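You operate a simulated robot arm through the tools that you are given. There is no shell and no other tool.

The job below is to be done with a simulated robot arm. You get a single attempt, and the scene is never put back.

TASK
Refit the pipe link and pump down to 0.1 mbar or less.
Fine: ballast knob and vent valve shut, red switch on last; leave the gas valve alone.

It is judged by the outcome, as a careful person would: the job done as asked, and still so three seconds after it is handed in. It fails if anything else is knocked over, pushed out of place, dropped, spilled or broken.

THE ROBOT
A 7-joint arm with a three-finger gripper, fixed in place. Base frame: the origin is at the foot of the arm, x ahead of it, y to its left, z up. Units: mm, degrees, N and s.
With the tool pointing down near the work surface it reaches from about 500 to 940 mm from the base axis. Its first joint turns from -166.0 to 166.0 degrees. Payload 2.69 kg.
Tool frame: the origin (TCP) lies between the finger pads and is the grasp point; the fingertips stand 29 mm ahead of it; z points along the fingers, y is the line along which they close. The gripper opens to 120 mm. The gripper's body begins 78 mm behind the TCP.
Orientation is told as [roll, pitch, yaw] about the base's x, y, z axes, in that order, counted from this pose: with the fingers straight down and closing along the base's y, the tool's x points along the base's -x, its y along +y and its z along -z.

THE INTERFACE
- The arm moves only by the tool play_rows. Its argument "series" is a list of rows, each a list of 6 numbers: the shift along the tool's x, y, z in mm, then the turn, a rotation vector about the tool's x, y, z in degrees. In form: [[x, y, z, ax, ay, az], ...]. A call has 1 to 20 rows; each row is the pose to reach, as a shift and turn from the pose commanded when the call began, along the tool's axes at that moment. "claw" is the opening, from 0 (shut) to 1 (fully open), set as the call begins (left out, the last holds). Each row takes 0.2 s and may step no farther than 50 mm and 8.6 degrees from the row before; otherwise, or with a gripper value out of range, the whole call is refused. A pose out of reach is approached as far as the arm can. The call stops where the force on the tool passes 40 N (or 10 N more than at its start, if that is more) or the arm is blocked; 0.2 s more then pass. The fingers move at their own pace and stop on an object; they squeeze with about 40 N. The grip force told is the motor's: it shows also when the fingers shut on nothing. Time passes only in rows, and 0.2 s behind the last, so rows that repeat a pose let the fingers close. The reply holds the time, the measured pose of the TCP, the force on the tool along the base axes, the opening and the grip force, in the units named above and with some noise, with the torque about the TCP (base axes, N m) and any sound that the robot's microphone picked up.
- Cameras (640 x 400 px; columns grow to the right, rows downward): "scene" is fixed at [48.9, 650.9, 1178.3]; the picture's right is [-0.65, -0.76, 0.00], its down [-0.17, 0.15, -0.97] and it looks along [0.74, -0.64, -0.23] (base axes); focal length 315 px, centre (320, 200). "wrist" rides on the gripper at [63, 0, -104] in the tool frame; the picture's right is [0.00, 1.00, 0.00], its down [-0.83, 0.00, -0.56] and it looks along [-0.56, 0.00, 0.83] (tool axes); focal length 275 px, centre (320, 200). There is no depth. A picture from a camera that has moved, and an enlarged one, comes with that camera's place and axes in the base frame and with its lens.
- grab_frame(camera): a new picture of that camera. The clock stands still meanwhile.
- raise_lower(by): slides the trunk up (or, below 0, down) by that many mm; the arm rides with it, the base frame stays. It gives what a move gives, with no picture.
- enlarge(camera, box): a new picture of the part [left, top, right, bottom] of that camera's present view, enlarged. The clock stands still meanwhile.
- sign_off(): hands the job in; it is judged then, once.

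Places have to be worked out from the pictures, the camera data and where the tool is seen. Open the gripper and draw the arm clear of the work before you hand the job in, unless the task says otherwise.

The tools are called after "Request:" as a command line: name --pt "numbers of a row" for each row, then --argument value for the rest, lists and objects as JSON in quotes. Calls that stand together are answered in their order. play_rows: Moves the arm, as the interface text tells. Its arguments: {"type":"object","properties":{"series":{"type":"array","items":{"type":"array","items":{"type":"number"}}},"claw":{"type":"number"}},"required":["series"]} The other tools are called the same way: raise_lower (by) slides the trunk up or down; grab_frame (camera) takes a picture; enlarge (camera, box) takes an enlarged picture of a part of a camera's view; sign_off () hands the job in.

At the start:

```text
t: 0.0
ee_pos: [473.8, 68.8, 1177.4]
tool_rot: [0.3, -0.1, 0.0]
force: [0.0, 0.8, 0.8]
moment: [-0.02, 0.04, -0.02]
grip_width: 119.6
finger_force: 0.1
trunk travel left (down, up): [-588.0, 25.0]
```

scene: 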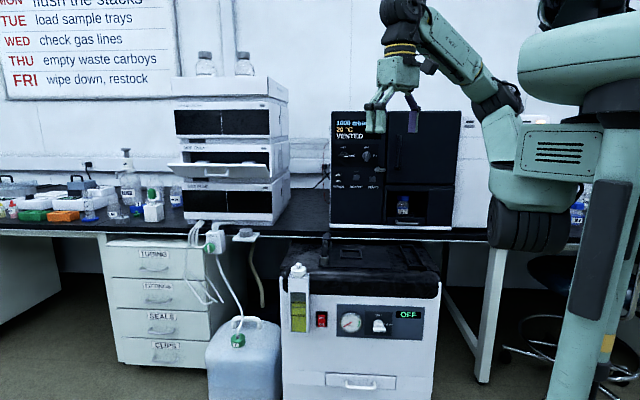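
wrist: 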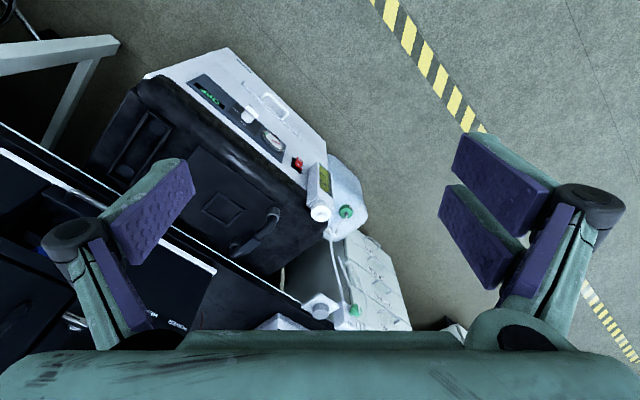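

I'll start by looking closely at the scene to identify the pump, the pipe link, the oven, and the controls.

Request:
enlarge --camera "scene" --box '[270, 230, 450, 400]'

Request:
enlarge --camera "scene" --box '[310, 90, 480, 240]'

Request:
enlarge --camera "scene" --box '[150, 200, 310, 360]'

Request:
enlarge --camera "wrist" --box '[80, 40, 440, 350]'

```text
2.35 times, centred on (360, 315) of scene
camera zoom: at [48.9, 650.9, 1178.3], right [-0.65, -0.76, 0.0], down [-0.17, 0.15, -0.97], along [0.74, -0.64, -0.23], focal length 741 px, centre (226, -71)
```

zoom: 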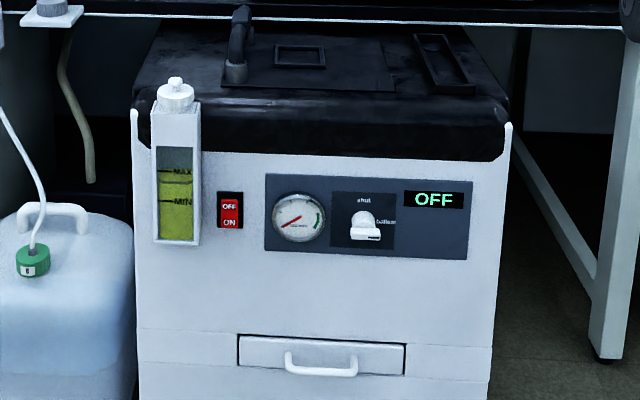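

```text
2.67 times, centred on (395, 165) of scene
camera zoom: at [48.9, 650.9, 1178.3], right [-0.65, -0.76, 0.0], down [-0.17, 0.15, -0.97], along [0.74, -0.64, -0.23], focal length 840 px, centre (120, 293)
```

zoom: 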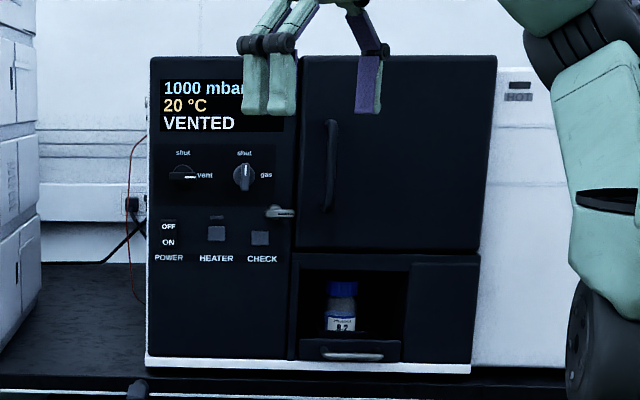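

```text
2.50 times, centred on (230, 280) of scene
camera zoom: at [48.9, 650.9, 1178.3], right [-0.65, -0.76, 0.0], down [-0.17, 0.15, -0.97], along [0.74, -0.64, -0.23], focal length 788 px, centre (545, 0)
```

zoom: 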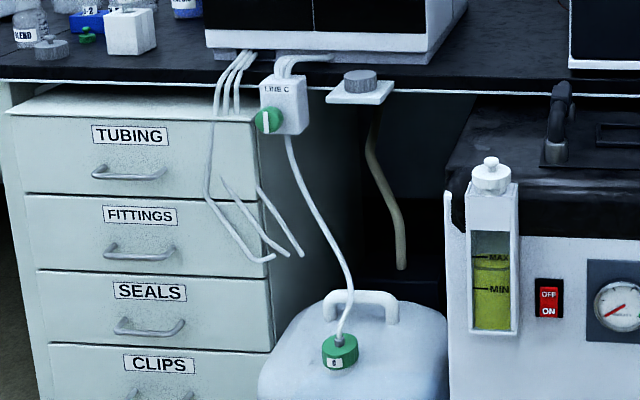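

```text
1.29 times, centred on (260, 195) of wrist
camera zoom: at [412.1, 68.2, 1282.9], right [0.0, 1.0, 0.01], down [0.83, 0.0, 0.56], along [0.56, 0.01, -0.83], focal length 355 px, centre (397, 206)
```

zoom: 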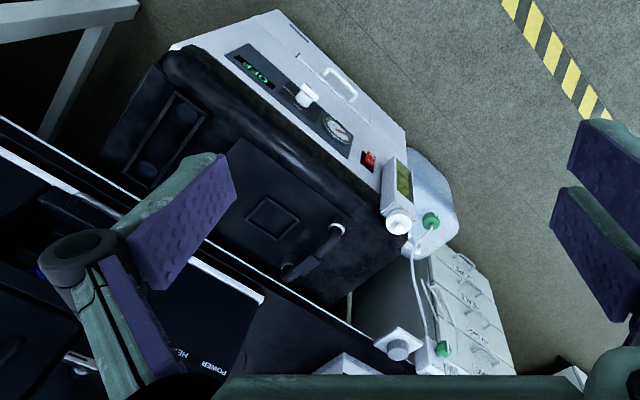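

Now zooming in more on the pump panel, pump top with the elbow, the bench edge, and the oven valves.

Request:
enlarge --camera "scene" --box '[300, 225, 380, 275]'

Request:
enlarge --camera "scene" --box '[280, 290, 430, 345]'

Request:
enlarge --camera "scene" --box '[325, 135, 395, 200]'

Request:
enlarge --camera "scene" --box '[0, 140, 200, 240]'

Request:
enlarge --camera "scene" --box '[160, 130, 300, 240]'

Request:
enlarge --camera "wrist" --box '[200, 180, 320, 280]'

```text
8.00 times, centred on (340, 250) of scene
camera zoom: at [48.9, 650.9, 1178.3], right [-0.65, -0.76, 0.0], down [-0.17, 0.15, -0.97], along [0.74, -0.64, -0.23], focal length 2520 px, centre (160, -200)
```

zoom: 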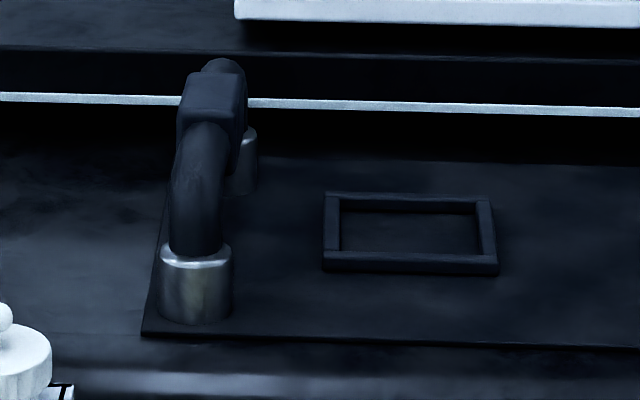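

```text
4.27 times, centred on (355, 318) of scene
camera zoom: at [48.9, 650.9, 1178.3], right [-0.65, -0.76, 0.0], down [-0.17, 0.15, -0.97], along [0.74, -0.64, -0.23], focal length 1344 px, centre (171, -301)
```

zoom: 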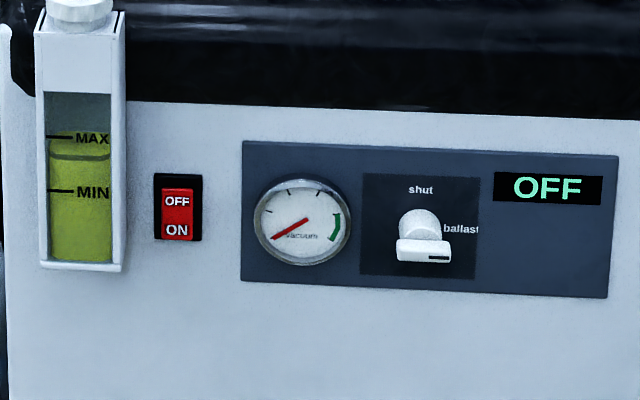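

```text
6.15 times, centred on (360, 168) of scene
camera zoom: at [48.9, 650.9, 1178.3], right [-0.65, -0.76, 0.0], down [-0.17, 0.15, -0.97], along [0.74, -0.64, -0.23], focal length 1939 px, centre (74, 400)
```

zoom: 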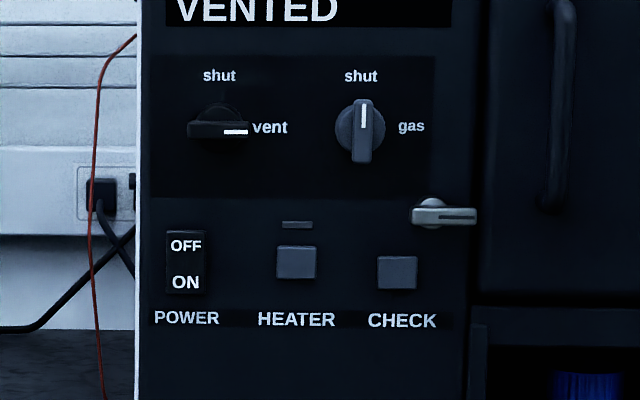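

```text
3.20 times, centred on (100, 190) of scene
camera zoom: at [48.9, 650.9, 1178.3], right [-0.65, -0.76, 0.0], down [-0.17, 0.15, -0.97], along [0.74, -0.64, -0.23], focal length 1008 px, centre (1024, 232)
```

zoom: 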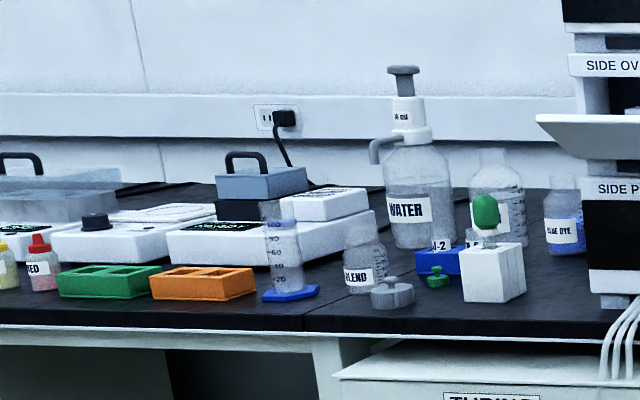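

```text
3.64 times, centred on (230, 185) of scene
camera zoom: at [48.9, 650.9, 1178.3], right [-0.65, -0.76, 0.0], down [-0.17, 0.15, -0.97], along [0.74, -0.64, -0.23], focal length 1146 px, centre (647, 254)
```

zoom: 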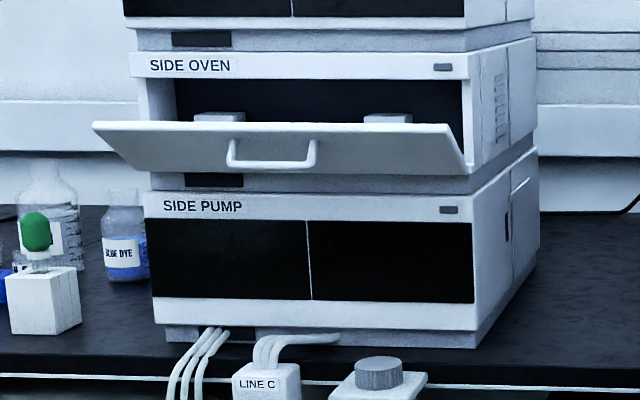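

```text
4.00 times, centred on (260, 230) of wrist
camera zoom: at [412.1, 68.2, 1282.9], right [0.0, 1.0, 0.01], down [0.83, 0.0, 0.56], along [0.56, 0.01, -0.83], focal length 1101 px, centre (560, 80)
```

zoom: 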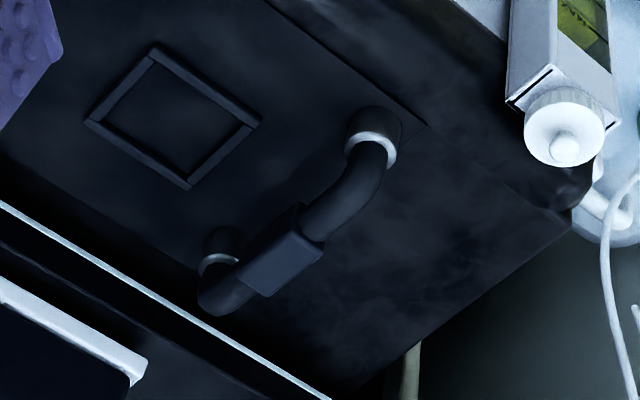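

The link is a black arch with a middle block over two metal stubs on the pump's top; the bench, pump and oven appear turned about -45° in the base frame. The vent lever points to "vent", ballast knob to "ballast", gas is shut. I'll move over with the tool yawed -45° for a closer view of the link.

Request:
play_rows --pt "-30 -7 23 0 0 4.5" --pt "-60 -14 46 0 0 9" --pt "-90 -21 69 0 0 13.5" --pt "-120 -28 92 0 0 18" --pt "-150 -35 115 0 0 22.5" --pt "-180 -42 138 0 0 27" --pt "-210 -49 161 0 0 31.5" --pt "-240 -56 184 0 0 36" --pt "-270 -63 207 0 0 40.5" --pt "-300 -69 231 0 0 45"

Request:
grab_frame --camera "wrist"

Request:
grab_frame --camera "scene"

```text
t: 2.2
ee_pos: [774.4, 0.8, 947.0]
tool_rot: [0.2, 0.3, -45.2]
force: [-0.6, 0.0, -0.1]
moment: [-0.01, -0.01, 0.01]
grip_width: 120.1
finger_force: 0.1
trunk travel left (down, up): [-588.0, 25.0]
```

```text
taken
camera wrist: at [731.1, 45.5, 1051.3], right [0.7, 0.71, 0.0], down [0.59, -0.59, 0.55], along [0.39, -0.39, -0.83], focal length 275 px, centre (320, 200)
```

wrist: 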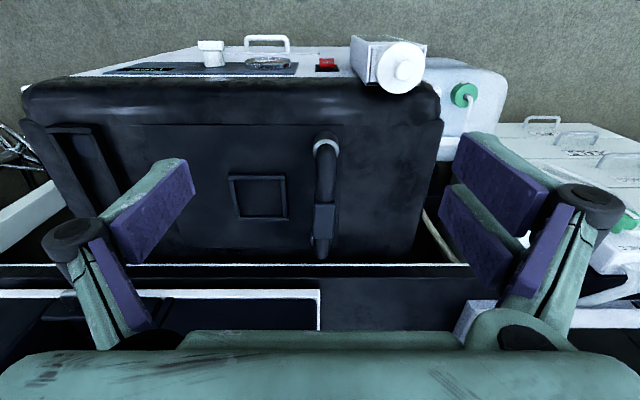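

```text
taken
```

scene: 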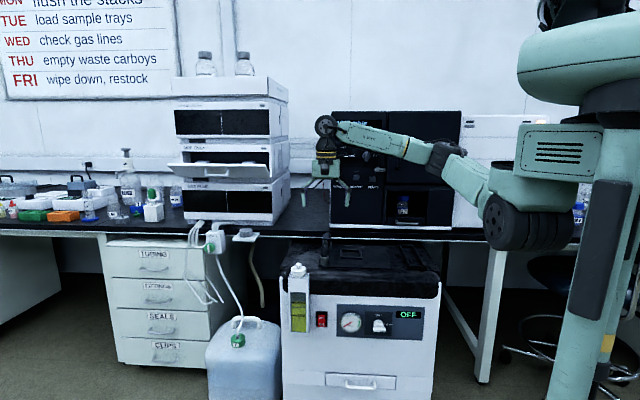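

The -45° yaw aligns with the pump. Zooming in on the link.

Request:
enlarge --camera "wrist" --box '[270, 115, 390, 275]'

Request:
enlarge --camera "wrist" --box '[180, 20, 440, 120]'

Request:
enlarge --camera "scene" --box '[300, 225, 380, 275]'

```text
2.50 times, centred on (330, 195) of wrist
camera zoom: at [731.1, 45.5, 1051.3], right [0.7, 0.71, 0.0], down [0.59, -0.59, 0.55], along [0.39, -0.39, -0.83], focal length 688 px, centre (295, 212)
```

zoom: 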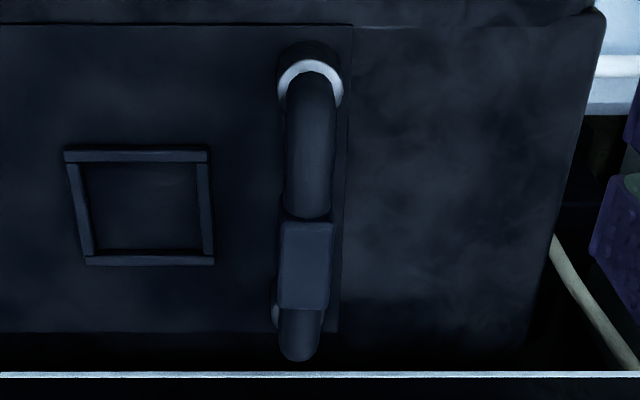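

```text
2.46 times, centred on (310, 70) of wrist
camera zoom: at [731.1, 45.5, 1051.3], right [0.7, 0.71, 0.0], down [0.59, -0.59, 0.55], along [0.39, -0.39, -0.83], focal length 678 px, centre (345, 520)
```

zoom: 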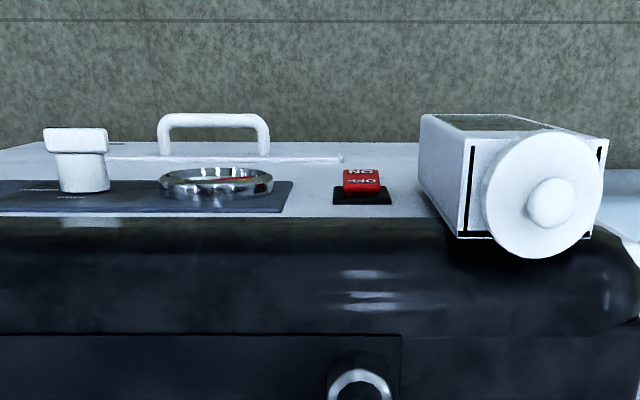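

```text
8.00 times, centred on (340, 250) of scene
camera zoom: at [48.9, 650.9, 1178.3], right [-0.65, -0.76, 0.0], down [-0.17, 0.15, -0.97], along [0.74, -0.64, -0.23], focal length 2520 px, centre (160, -200)
```

zoom: 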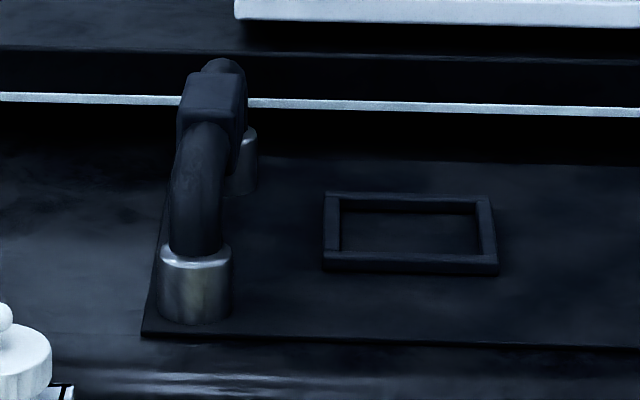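

I'll take even tighter zooms of the link's two ends to judge whether either end is unseated.

Request:
enlarge --camera "scene" --box '[314, 230, 338, 270]'

Request:
enlarge --camera "wrist" --box '[300, 195, 350, 265]'

Request:
enlarge --camera "wrist" --box '[300, 125, 360, 215]'

```text
10.00 times, centred on (326, 250) of scene
camera zoom: at [48.9, 650.9, 1178.3], right [-0.65, -0.76, 0.0], down [-0.17, 0.15, -0.97], along [0.74, -0.64, -0.23], focal length 3150 px, centre (260, -300)
```

zoom: 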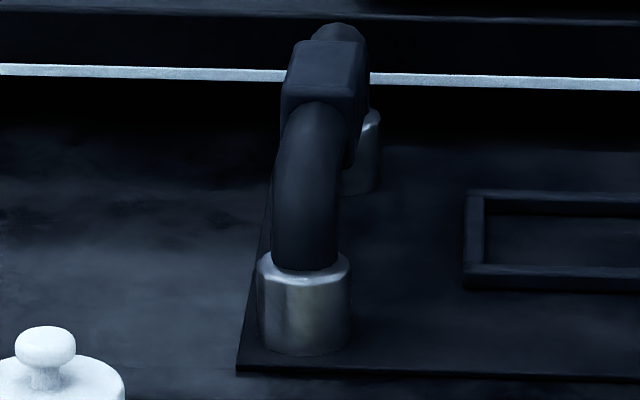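

```text
5.71 times, centred on (325, 230) of wrist
camera zoom: at [731.1, 45.5, 1051.3], right [0.7, 0.71, 0.0], down [0.59, -0.59, 0.55], along [0.39, -0.39, -0.83], focal length 1573 px, centre (291, 29)
```

zoom: 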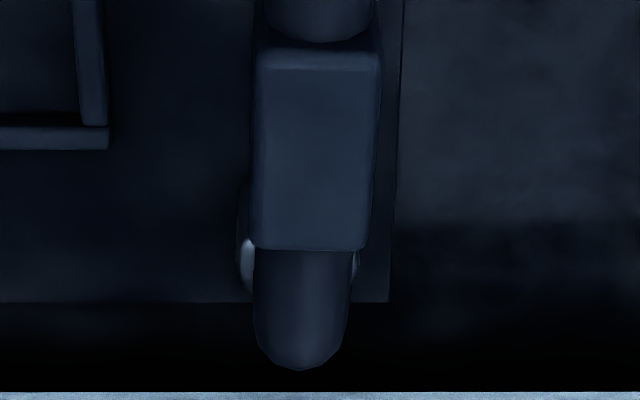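

```text
4.44 times, centred on (330, 170) of wrist
camera zoom: at [731.1, 45.5, 1051.3], right [0.7, 0.71, 0.0], down [0.59, -0.59, 0.55], along [0.39, -0.39, -0.83], focal length 1224 px, centre (276, 333)
```

zoom: 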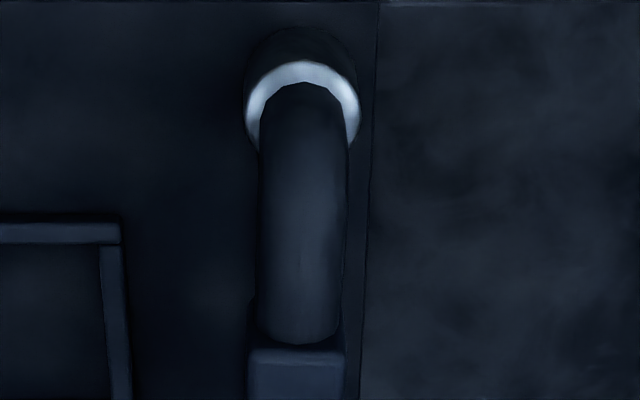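

Sockets appear at about n≈627 and n≈788 (n = depth along [0.707,-0.707]), rim z≈720, with the link's block (27 mm wide, top z≈768) centred between; the link seems aligned above both sockets but may not be pushed home. I'll go to a lower oblique viewpoint to check how it is seated.

Request:
play_rows --pt "-4.5 -22.4 8 0 0 -7.5" --pt "-9 -44.8 16 0 0 -15" --pt "-13.5 -67.2 24 0 0 -22.5" --pt "-18 -89.5 32 0 0 -30" --pt "-22.5 -112 40 0 0 -37.5" --pt "-27 -134.3 47 0 0 -45"

Request:
play_rows --pt "0 0 15 0 -7 0" --pt "0 0 30 0 -14 0" --pt "0 0 45 0 -21 0" --pt "0 0 60 0 -28 0" --pt "0 0 79 0 -35 0"

Request:
grab_frame --camera "wrist"

Request:
grab_frame --camera "scene"

```text
t: 3.6
ee_pos: [697.1, -114.5, 899.7]
tool_rot: [0.3, -0.1, 0.1]
force: [0.5, -0.1, 0.7]
moment: [0.03, 0.01, 0.0]
grip_width: 120.3
finger_force: 0.0
trunk travel left (down, up): [-588.0, 25.0]
```

```text
t: 4.8
ee_pos: [699.3, -113.9, 820.1]
tool_rot: [0.4, -35.1, -0.1]
force: [-1.2, -0.6, 0.0]
moment: [0.03, -0.04, -0.01]
grip_width: 119.9
finger_force: 0.0
trunk travel left (down, up): [-588.0, 25.0]
```

```text
taken
camera wrist: at [588.3, -112.8, 869.6], right [0.0, 1.0, 0.0], down [0.36, 0.0, 0.93], along [0.93, 0.0, -0.36], focal length 275 px, centre (320, 200)
```

wrist: 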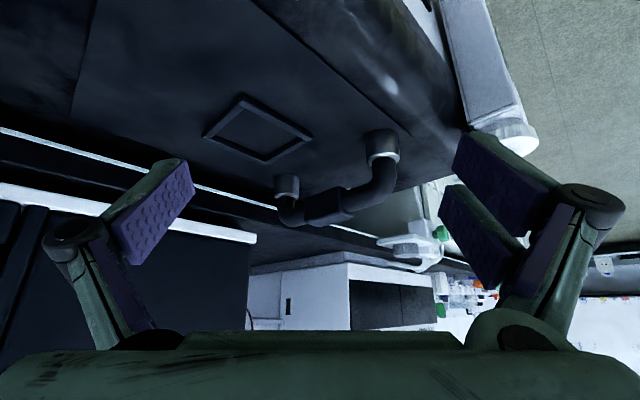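

```text
taken
```

scene: 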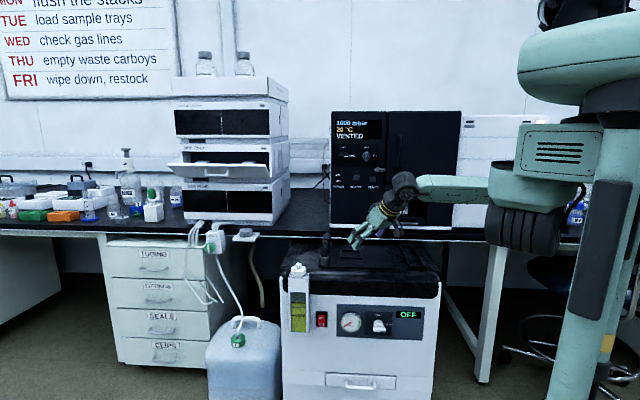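

The link is well seen from the side here (image upside down). Zooming in on it.

Request:
enlarge --camera "wrist" --box '[255, 115, 425, 245]'

Request:
enlarge --camera "wrist" --box '[260, 160, 350, 240]'

Request:
enlarge --camera "wrist" --box '[340, 115, 430, 225]'

```text
3.08 times, centred on (340, 180) of wrist
camera zoom: at [588.3, -112.8, 869.6], right [0.0, 1.0, 0.0], down [0.36, 0.0, 0.93], along [0.93, 0.0, -0.36], focal length 847 px, centre (258, 262)
```

zoom: 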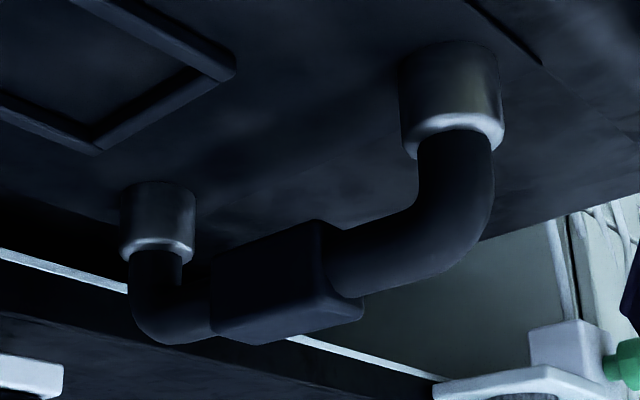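

```text
5.00 times, centred on (305, 200) of wrist
camera zoom: at [588.3, -112.8, 869.6], right [0.0, 1.0, 0.0], down [0.36, 0.0, 0.93], along [0.93, 0.0, -0.36], focal length 1376 px, centre (395, 200)
```

zoom: 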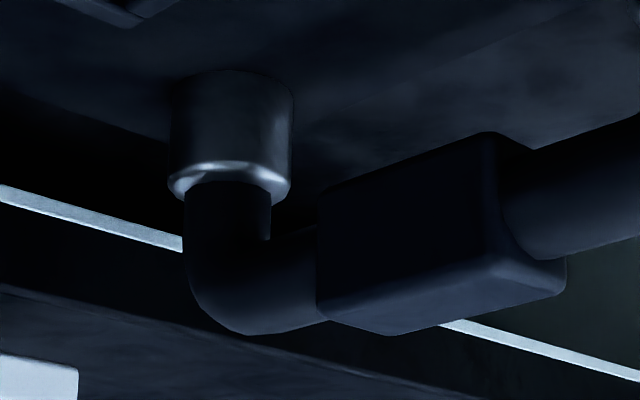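

```text
3.64 times, centred on (385, 170) of wrist
camera zoom: at [588.3, -112.8, 869.6], right [0.0, 1.0, 0.0], down [0.36, 0.0, 0.93], along [0.93, 0.0, -0.36], focal length 1001 px, centre (84, 309)
```

zoom: 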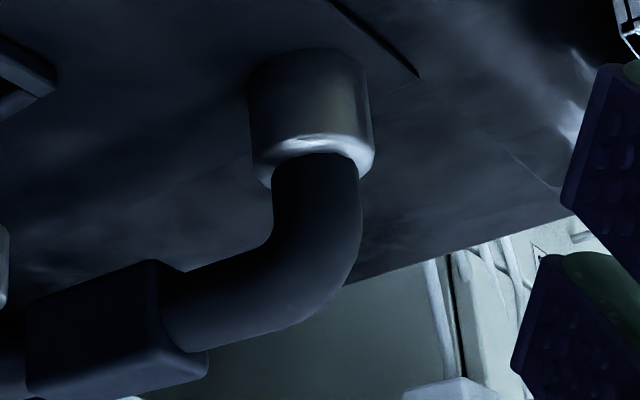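

The link looks aligned with both sockets and level (rim z≈729, block top z≈778), so it likely just isn't pushed home; I'll go back to a straight-down pose above the block for a precise view before pressing it down.

Request:
play_rows --pt "-7 0 -10 0 7 0" --pt "-14 0 -20 0 14 0" --pt "-21 0 -30 0 21 0" --pt "-28 0 -40 0 28 0" --pt "-34.4 0 -49.1 0 35 0"

Request:
play_rows --pt "-24 8.7 0 0 0 7.5" --pt "-48 17.3 0 0 0 15" --pt "-72 26 0 0 0 22.5" --pt "-96 34.7 0 0 0 30" --pt "-120 43.3 0 0 0 37.5" --pt "-144 52 0 0 0 45"

Request:
grab_frame --camera "wrist"

Request:
enlarge --camera "wrist" --box '[240, 100, 400, 300]'

```text
t: 6.0
ee_pos: [697.2, -111.6, 880.0]
tool_rot: [0.3, 0.2, -0.1]
force: [0.0, -0.4, 0.5]
moment: [-0.01, -0.02, -0.02]
grip_width: 120.0
finger_force: 0.0
trunk travel left (down, up): [-588.0, 25.0]
```

```text
t: 7.4
ee_pos: [841.9, -61.0, 879.5]
tool_rot: [0.2, 0.3, -45.2]
force: [0.1, 0.0, -0.3]
moment: [-0.01, -0.01, 0.02]
grip_width: 119.9
finger_force: 0.0
trunk travel left (down, up): [-588.0, 25.0]
```

```text
taken
camera wrist: at [799.0, -17.1, 984.7], right [0.71, 0.71, 0.0], down [0.59, -0.59, 0.55], along [0.39, -0.39, -0.83], focal length 275 px, centre (320, 200)
```

wrist: 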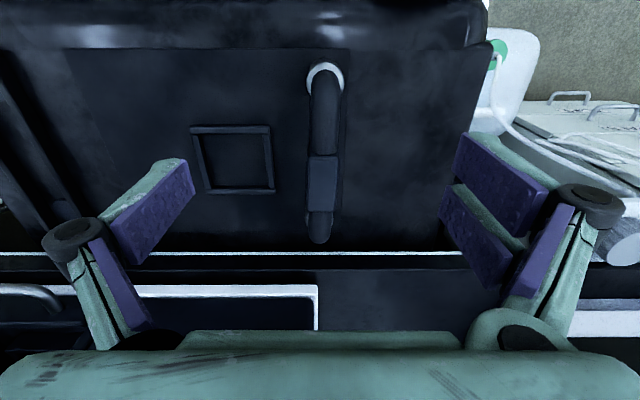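

```text
2.00 times, centred on (320, 200) of wrist
camera zoom: at [799.0, -17.1, 984.7], right [0.71, 0.71, 0.0], down [0.59, -0.59, 0.55], along [0.39, -0.39, -0.83], focal length 551 px, centre (320, 200)
```

zoom: 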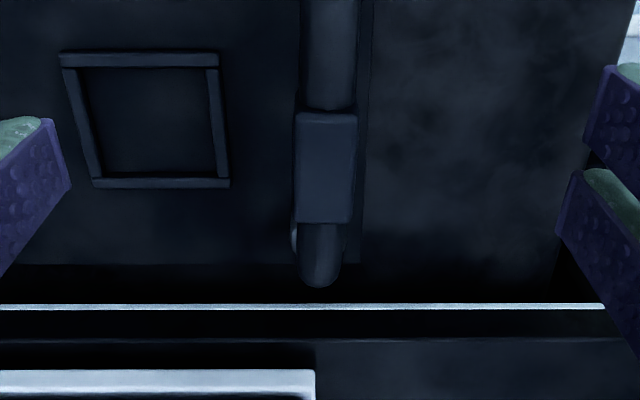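

Block top refined to n≈672–723, t≈555, z≈779. I'll close the fingers and hover about 15 mm above its centre.

Request:
play_rows --pt "-20 1 10 0 0 0" --pt "-40 2 25 0 0 0" --pt "-59 2.8 40 0 0 0" --pt "-59 2.8 50 0 0 0" --pt "-59 2.8 54 0 0 0" --pt "-59 2.8 54 0 0 0" --pt "-59 2.8 54 0 0 0" --claw 0

Request:
enlarge --camera "wrist" --box '[220, 100, 420, 330]'

Request:
enlarge --camera "scene" --box '[290, 190, 370, 270]'

```text
t: 9.0
ee_pos: [886.7, -100.7, 825.4]
tool_rot: [0.2, 0.2, -44.9]
force: [-0.9, -0.4, 0.2]
moment: [0.0, 0.0, -0.01]
grip_width: 0.1
finger_force: 4.4
trunk travel left (down, up): [-588.0, 25.0]
```

```text
1.74 times, centred on (320, 215) of wrist
camera zoom: at [842.9, -56.1, 930.8], right [0.7, 0.71, 0.0], down [0.59, -0.59, 0.55], along [0.39, -0.39, -0.83], focal length 479 px, centre (320, 174)
```

zoom: 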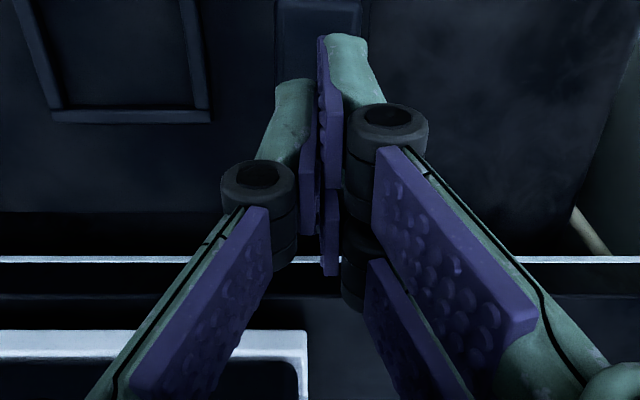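

```text
5.00 times, centred on (330, 230) of scene
camera zoom: at [48.9, 650.9, 1178.3], right [-0.65, -0.76, 0.0], down [-0.17, 0.15, -0.97], along [0.74, -0.64, -0.23], focal length 1575 px, centre (270, 50)
```

zoom: 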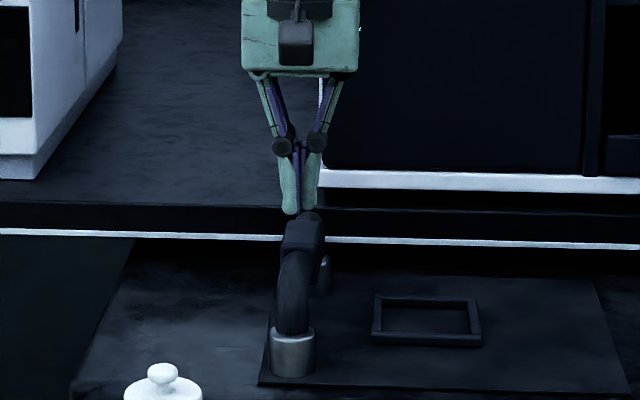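

The closed fingertips sit just above the block's centre. Now pressing down in small steps and watching the force.

Request:
play_rows --pt "0 0 4 0 0 0" --pt "0 0 8 0 0 0" --pt "0 0 11 0 0 0" --pt "0 0 13 0 0 0" --pt "0 0 15 0 0 0" --pt "0 0 17 0 0 0" --pt "0 0 19 0 0 0" --pt "0 0 21 0 0 0" --pt "0 0 23 0 0 0" --pt "0 0 25 0 0 0" --pt "0 0 27 0 0 0" --pt "0 0 29 0 0 0"

```text
t: 11.6
ee_pos: [886.5, -101.8, 804.9]
tool_rot: [0.6, -0.2, -45.0]
force: [-4.3, -1.1, 16.3]
moment: [0.1, 0.25, 0.12]
grip_width: 6.2
finger_force: 28.7
trunk travel left (down, up): [-588.0, 25.0]
stopped in row 12: the force on the tool passed its limit at 42 N (the readings are from after the stop); the commanded pose is now the measured one
```

Contact around tip z≈776 with the limit reached at 42 N, so the link barely moved, if at all. Let me check the pictures.

Request:
enlarge --camera "scene" --box '[290, 190, 370, 270]'

Request:
enlarge --camera "scene" --box '[314, 230, 338, 270]'

Request:
grab_frame --camera "wrist"

```text
5.00 times, centred on (330, 230) of scene
camera zoom: at [48.9, 650.9, 1178.3], right [-0.65, -0.76, 0.0], down [-0.17, 0.15, -0.97], along [0.74, -0.64, -0.23], focal length 1575 px, centre (270, 50)
```

zoom: 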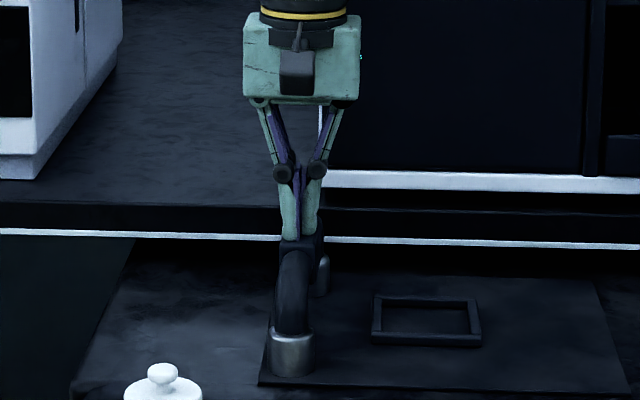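

```text
10.00 times, centred on (326, 250) of scene
camera zoom: at [48.9, 650.9, 1178.3], right [-0.65, -0.76, 0.0], down [-0.17, 0.15, -0.97], along [0.74, -0.64, -0.23], focal length 3150 px, centre (260, -300)
```

zoom: 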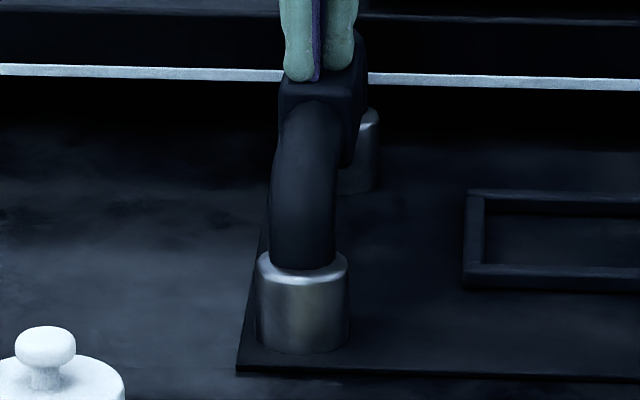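

```text
taken
camera wrist: at [842.2, -56.6, 909.7], right [0.7, 0.71, 0.01], down [0.58, -0.59, 0.56], along [0.4, -0.39, -0.83], focal length 275 px, centre (320, 200)
```

wrist: 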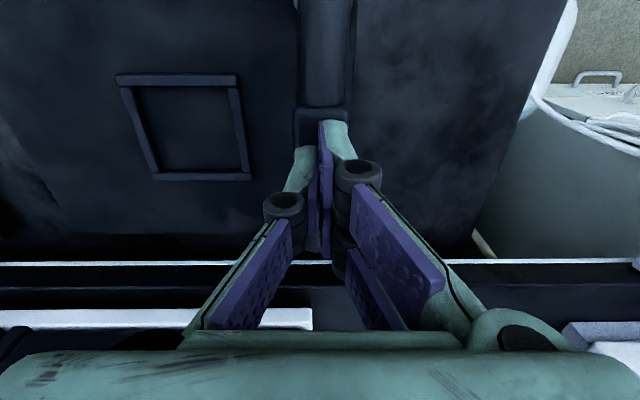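

The link hardly moved under 40 N, so it's either already bottomed or blocked. I'll lift off and look at the tray on the pump's top (two round things in it) and the rest of the pump for anything belonging to the link.

Request:
play_rows --pt "0 0 -40 0 0 0" --pt "0 0 -85 0 0 0" --pt "10 -45 -95 0 0 0" --pt "20 -90 -95 0 0 0" --pt "30 -135 -95 0 0 0" --pt "40 -180 -95 0 0 0" --pt "50 -225 -95 0 0 0" --pt "58 -240 -95 0 0 0"

Request:
grab_frame --camera "wrist"

Request:
enlarge --camera "scene" --box '[314, 230, 338, 270]'

```text
t: 13.4
ee_pos: [673.2, -229.8, 895.1]
tool_rot: [0.5, -0.1, -45.1]
force: [-0.5, -0.3, 0.0]
moment: [-0.01, 0.0, -0.01]
grip_width: 0.1
finger_force: 28.0
trunk travel left (down, up): [-588.0, 25.0]
```

```text
taken
camera wrist: at [629.8, -185.5, 998.8], right [0.7, 0.71, 0.01], down [0.59, -0.59, 0.56], along [0.4, -0.39, -0.83], focal length 275 px, centre (320, 200)
```

wrist: 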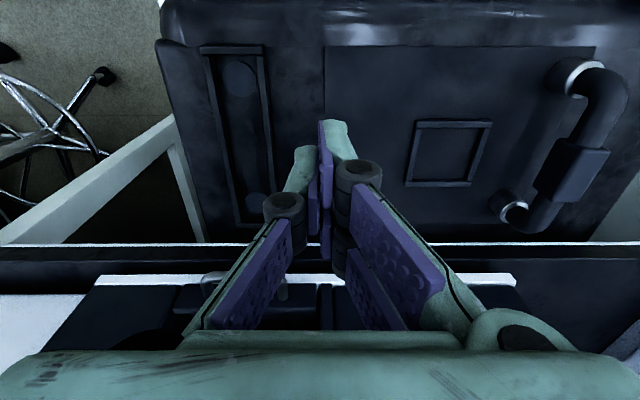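

```text
10.00 times, centred on (326, 250) of scene
camera zoom: at [48.9, 650.9, 1178.3], right [-0.65, -0.76, 0.0], down [-0.17, 0.15, -0.97], along [0.74, -0.64, -0.23], focal length 3150 px, centre (260, -300)
```

zoom: 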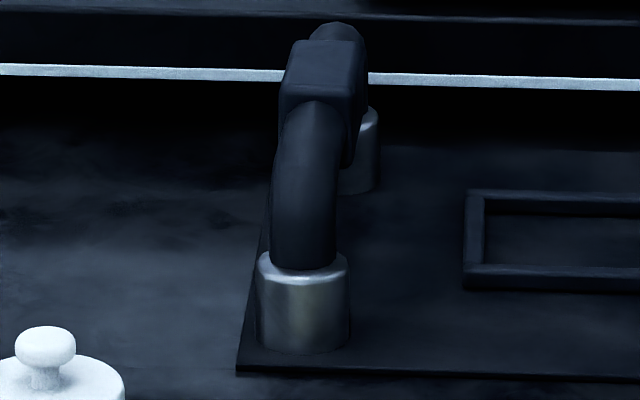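

From this side view I can see into the sockets; zooming on the link and on the tray.

Request:
enlarge --camera "wrist" --box '[470, 30, 640, 250]'

Request:
enlarge --camera "wrist" --box '[190, 30, 300, 230]'

Request:
enlarge --camera "wrist" --box '[480, 150, 620, 250]'

Request:
enlarge --camera "wrist" --box '[530, 40, 640, 140]'

```text
1.82 times, centred on (555, 140) of wrist
camera zoom: at [629.8, -185.5, 998.8], right [0.7, 0.71, 0.01], down [0.59, -0.59, 0.56], along [0.4, -0.39, -0.83], focal length 500 px, centre (-107, 309)
```

zoom: 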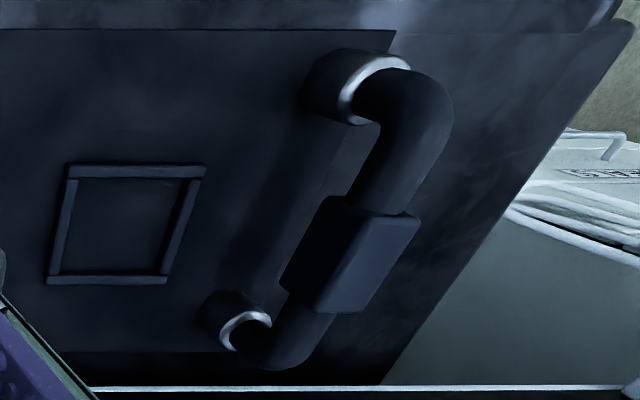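

```text
2.00 times, centred on (245, 130) of wrist
camera zoom: at [629.8, -185.5, 998.8], right [0.7, 0.71, 0.01], down [0.59, -0.59, 0.56], along [0.4, -0.39, -0.83], focal length 551 px, centre (470, 340)
```

zoom: 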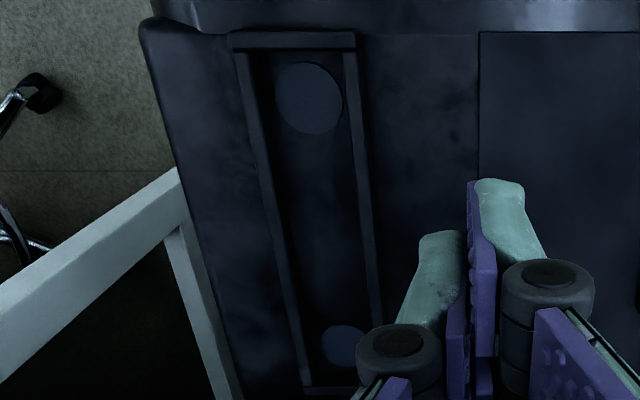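

```text
4.00 times, centred on (550, 200) of wrist
camera zoom: at [629.8, -185.5, 998.8], right [0.7, 0.71, 0.01], down [0.59, -0.59, 0.56], along [0.4, -0.39, -0.83], focal length 1101 px, centre (-600, 200)
```

zoom: 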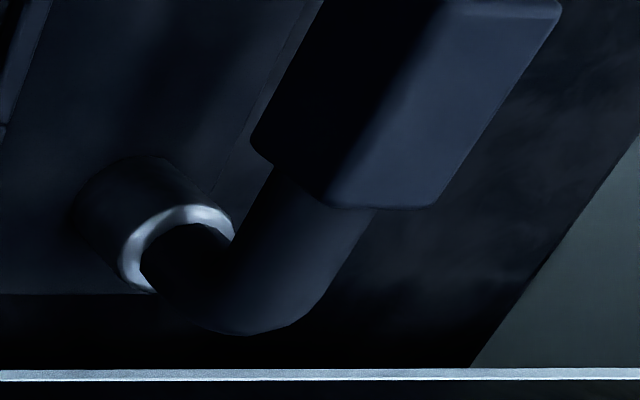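

```text
4.00 times, centred on (585, 90) of wrist
camera zoom: at [629.8, -185.5, 998.8], right [0.7, 0.71, 0.01], down [0.59, -0.59, 0.56], along [0.4, -0.39, -0.83], focal length 1101 px, centre (-740, 640)
```

zoom: 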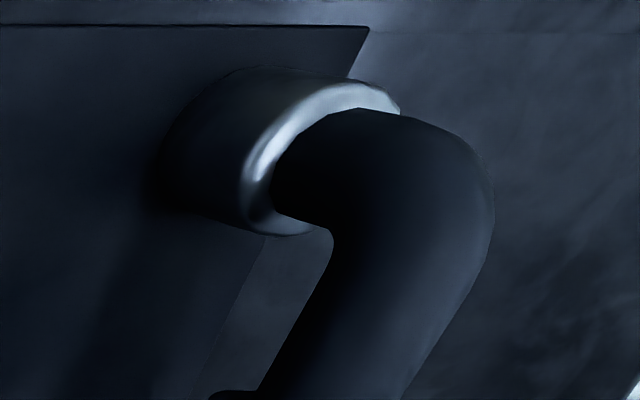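

The link still looks evenly sunk into both collars, so I want a true side elevation of it. I'll open the gripper and swing to look horizontally from the right-hand side, keeping clear of the oven front (n≈820).

Request:
play_rows --pt "-4.6 6 0 0 0 -8.2" --pt "-9.3 12 0 0 0 -16.4" --pt "-13.9 18 0 0 0 -24.6" --pt "-18.5 24 0 0 0 -32.8" --pt "-23 30 0 0 0 -41" --pt "-27.8 36 0 0 0 -49.2" --pt "-32.4 42 0 0 0 -57.4" --pt "-37 48 0 0 0 -65.6" --pt "-41.6 54 0 0 0 -73.8" --pt "-46 60 0 0 0 -82" --pt "-50.9 66.5 0 0 0 -90" --claw 1

Request:
play_rows --pt "-6 0 15 0 -8 0" --pt "-12 0 30 0 -16 0" --pt "-18 0 45 0 -24 0" --pt "-24 0 60 0 -32 0" --pt "-30 0 75 0 -40 0" --pt "-36 0 90 0 -48 0" --pt "-41 0 105 0 -56 0"

Request:
grab_frame --camera "wrist"

Request:
grab_frame --camera "scene"

```text
t: 15.8
ee_pos: [735.8, -190.7, 853.8]
tool_rot: [-2.2, -4.2, 20.0]
force: [0.4, 0.2, -0.4]
moment: [-0.01, -0.05, 0.0]
grip_width: 120.0
finger_force: 0.0
out of reach, approached as far as the arm can: row 8, 9, 10, 11
trunk travel left (down, up): [-588.0, 25.0]
```

```text
t: 17.4
ee_pos: [782.4, -176.7, 754.7]
tool_rot: [-4.2, -60.3, 23.5]
force: [0.6, 0.2, 0.1]
moment: [0.01, 0.0, 0.02]
grip_width: 119.7
finger_force: 0.1
trunk travel left (down, up): [-588.0, 25.0]
```

```text
taken
camera wrist: at [669.0, -218.2, 750.4], right [-0.34, 0.94, -0.04], down [-0.08, 0.01, 1.0], along [0.94, 0.34, 0.07], focal length 275 px, centre (320, 200)
```

wrist: 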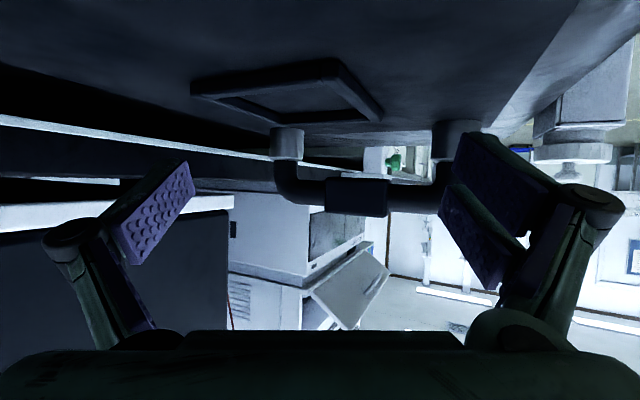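

```text
taken
```

scene: 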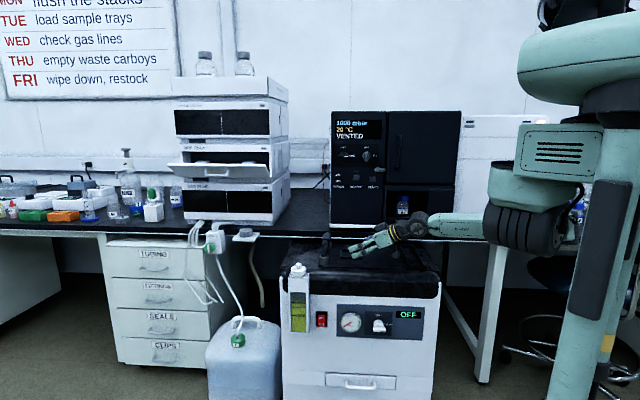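

The yaw was limited near +20°, but no contact, and this gives a nice side elevation of the link (upside down). Zooming in.

Request:
enlarge --camera "wrist" --box '[240, 105, 480, 235]'

Request:
enlarge --camera "wrist" --box '[255, 115, 345, 225]'

Request:
enlarge --camera "wrist" --box '[380, 110, 490, 225]'

```text
2.67 times, centred on (360, 170) of wrist
camera zoom: at [669.0, -218.2, 750.4], right [-0.34, 0.94, -0.04], down [-0.08, 0.01, 1.0], along [0.94, 0.34, 0.07], focal length 734 px, centre (213, 280)
```

zoom: 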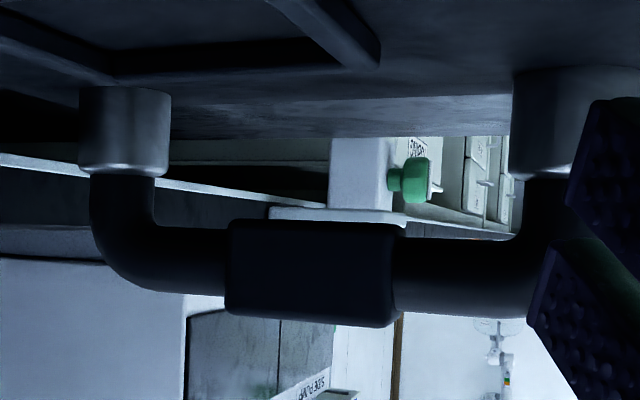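

```text
3.64 times, centred on (300, 170) of wrist
camera zoom: at [669.0, -218.2, 750.4], right [-0.34, 0.94, -0.04], down [-0.08, 0.01, 1.0], along [0.94, 0.34, 0.07], focal length 1001 px, centre (393, 309)
```

zoom: 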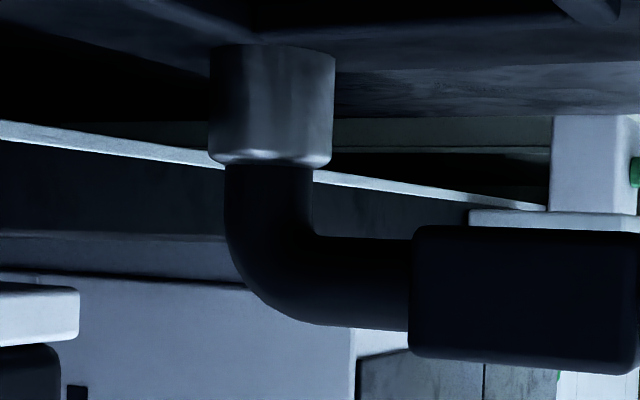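

```text
3.48 times, centred on (435, 168) of wrist
camera zoom: at [669.0, -218.2, 750.4], right [-0.34, 0.94, -0.04], down [-0.08, 0.01, 1.0], along [0.94, 0.34, 0.07], focal length 958 px, centre (-80, 313)
```

zoom: 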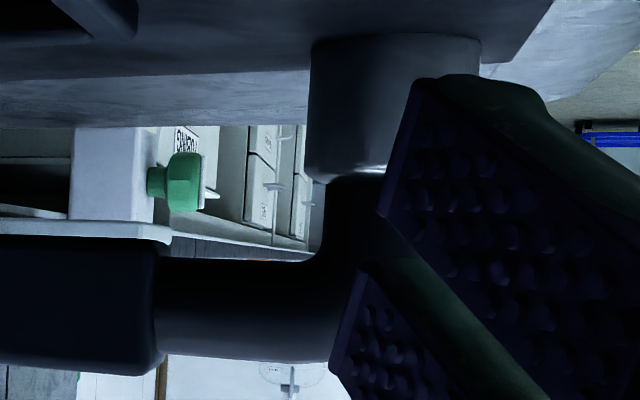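

The side view shows both legs entering the collars evenly with ~16 mm of straight leg showing. I'll back out the way I came, return to the straight-down -45° pose, then grip the block and test carefully whether the link can be lifted/pushed.

Request:
play_rows --pt "-9.2 0 -13.2 0 8 0" --pt "-18.3 0 -26.5 0 16 0" --pt "-27.5 0 -39.7 0 24 0" --pt "-36.6 0 -53 0 32 0" --pt "-45.8 0 -66.2 0 40 0" --pt "-55 0 -79.5 0 48 0" --pt "-64.1 0 -92.7 0 56 0"

Request:
play_rows --pt "0 0 -20 -2.2 4.2 0" --pt "0 0 -40 -2.2 4.2 0"

```text
t: 19.0
ee_pos: [734.9, -190.1, 854.4]
tool_rot: [-2.1, -4.2, 20.0]
force: [-0.1, -0.7, 0.5]
moment: [0.02, 0.0, 0.0]
grip_width: 120.1
finger_force: 0.0
trunk travel left (down, up): [-588.0, 25.0]
```

```text
t: 19.6
ee_pos: [734.5, -191.5, 865.9]
tool_rot: [-1.6, -3.2, 19.8]
force: [0.0, 0.3, 0.4]
moment: [-0.02, 0.02, -0.03]
grip_width: 120.1
finger_force: 0.1
out of reach, approached as far as the arm can: row 1, 2
trunk travel left (down, up): [-588.0, 25.0]
```

I'm near a joint limit; yawing back towards -45° frees it.

Request:
play_rows --pt "0 0 0 0 0 8" --pt "0 0 0 0 0 16" --pt "0 0 0 0 0 24" --pt "0 0 0 0 0 32" --pt "0 0 0 0 0 40" --pt "0 0 0 0 0 48" --pt "0 0 0 0 0 56" --pt "0 0 0 0 0 64.8"

```text
refused: row 8 steps farther than a row can; nothing moved
```

Last step was slightly too large; reissuing with smaller steps.

Request:
play_rows --pt "0 0 0 0 0 8" --pt "0 0 0 0 0 16" --pt "0 0 0 0 0 24" --pt "0 0 0 0 0 32" --pt "0 0 0 0 0 40" --pt "0 0 0 0 0 48" --pt "0 0 0 0 0 56" --pt "0 0 0 0 0 64.5"

```text
t: 21.4
ee_pos: [734.3, -190.2, 865.4]
tool_rot: [2.3, -2.8, -45.0]
force: [-0.1, 0.3, 0.1]
moment: [-0.01, -0.02, 0.0]
grip_width: 119.9
finger_force: 0.0
trunk travel left (down, up): [-588.0, 25.0]
```

Now levelling the tool exactly, staying in place.

Request:
play_rows --pt "0 0 -10 1.2 1.4 0" --pt "0 0 -20 2.3 2.8 0"

```text
t: 22.0
ee_pos: [732.7, -189.3, 884.9]
tool_rot: [-0.1, 0.0, -44.8]
force: [0.1, -0.3, 0.1]
moment: [-0.01, -0.02, -0.03]
grip_width: 120.2
finger_force: 0.1
trunk travel left (down, up): [-588.0, 25.0]
```

Level again. Moving above the block with the gripper half open, tool turned slightly more (~-46.7°) to match the link's line.

Request:
play_rows --pt "-11 42.5 10 0 0 0.5" --pt "-22 85 20 0 0 1" --pt "-34 127.5 30 0 0 1.5" --pt "-45.5 170.3 45 0 0 1.9" --pt "-45.5 170.3 45 0 0 1.9" --claw 0.5

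Request:
grab_frame --camera "wrist"

Request:
enlarge --camera "scene" --box '[290, 190, 370, 270]'

```text
t: 23.2
ee_pos: [883.5, -102.7, 838.8]
tool_rot: [0.0, 0.0, -46.6]
force: [-0.3, -0.1, -0.5]
moment: [-0.02, -0.03, 0.0]
grip_width: 60.1
finger_force: 0.1
trunk travel left (down, up): [-588.0, 25.0]
```

```text
taken
camera wrist: at [841.5, -55.7, 943.6], right [0.72, 0.69, 0.0], down [0.57, -0.6, 0.56], along [0.38, -0.4, -0.83], focal length 275 px, centre (320, 200)
```

wrist: 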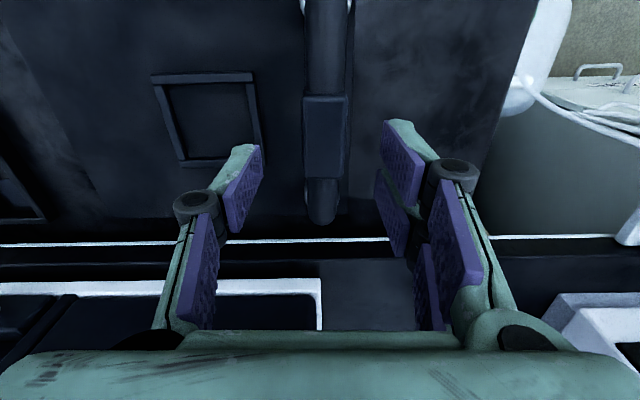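

```text
5.00 times, centred on (330, 230) of scene
camera zoom: at [48.9, 650.9, 1178.3], right [-0.65, -0.76, 0.0], down [-0.17, 0.15, -0.97], along [0.74, -0.64, -0.23], focal length 1575 px, centre (270, 50)
```

zoom: 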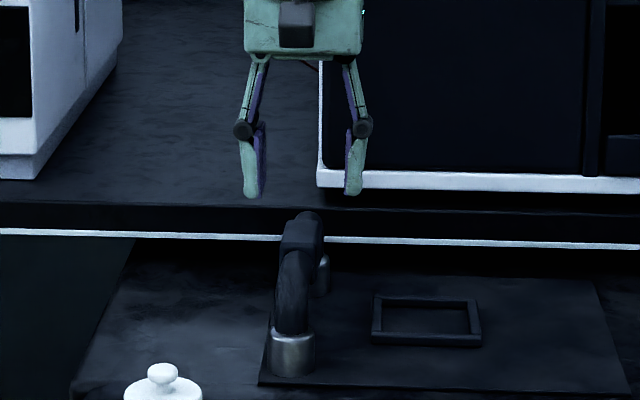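

Block is centred ~3.5 mm to tool +y. I'll correct and descend so the pads straddle the block (TCP z≈768).

Request:
play_rows --pt "0 3.5 10 0 0 0" --pt "0 3.5 25 0 0 0" --pt "0 3.5 40 0 0 0" --pt "0 3.5 55 0 0 0" --pt "0 3.5 65 0 0 0" --pt "0 3.5 71 0 0 0"

Request:
grab_frame --camera "wrist"

Request:
enlarge --camera "scene" --box '[300, 210, 360, 270]'

```text
t: 24.6
ee_pos: [887.4, -97.3, 766.8]
tool_rot: [-0.2, 0.1, -46.7]
force: [-0.2, -0.2, -0.2]
moment: [-0.04, 0.01, 0.01]
grip_width: 60.3
finger_force: 0.1
trunk travel left (down, up): [-588.0, 25.0]
```

```text
taken
camera wrist: at [844.5, -51.8, 872.0], right [0.72, 0.69, 0.0], down [0.57, -0.6, 0.56], along [0.38, -0.4, -0.83], focal length 275 px, centre (320, 200)
```

wrist: 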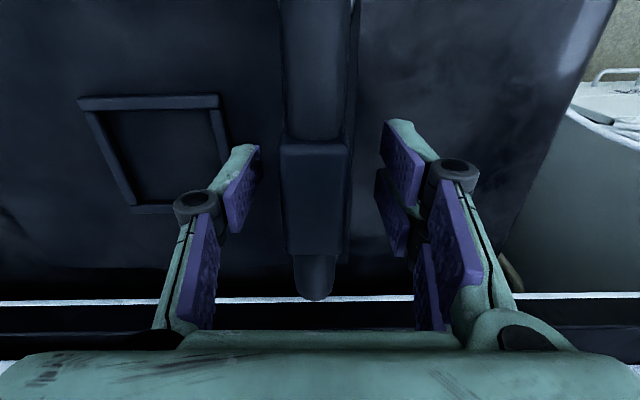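

```text
6.67 times, centred on (330, 240) of scene
camera zoom: at [48.9, 650.9, 1178.3], right [-0.65, -0.76, 0.0], down [-0.17, 0.15, -0.97], along [0.74, -0.64, -0.23], focal length 2100 px, centre (253, -67)
```

zoom: 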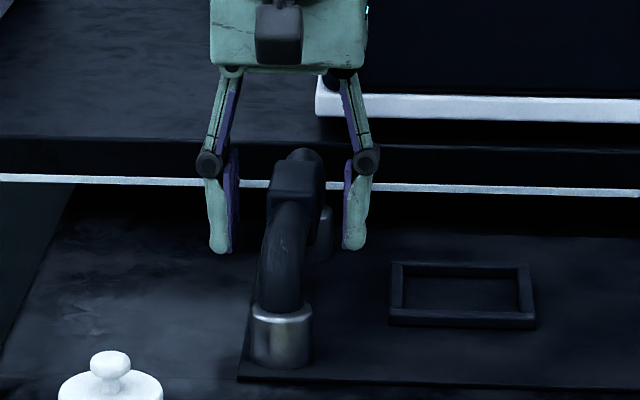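

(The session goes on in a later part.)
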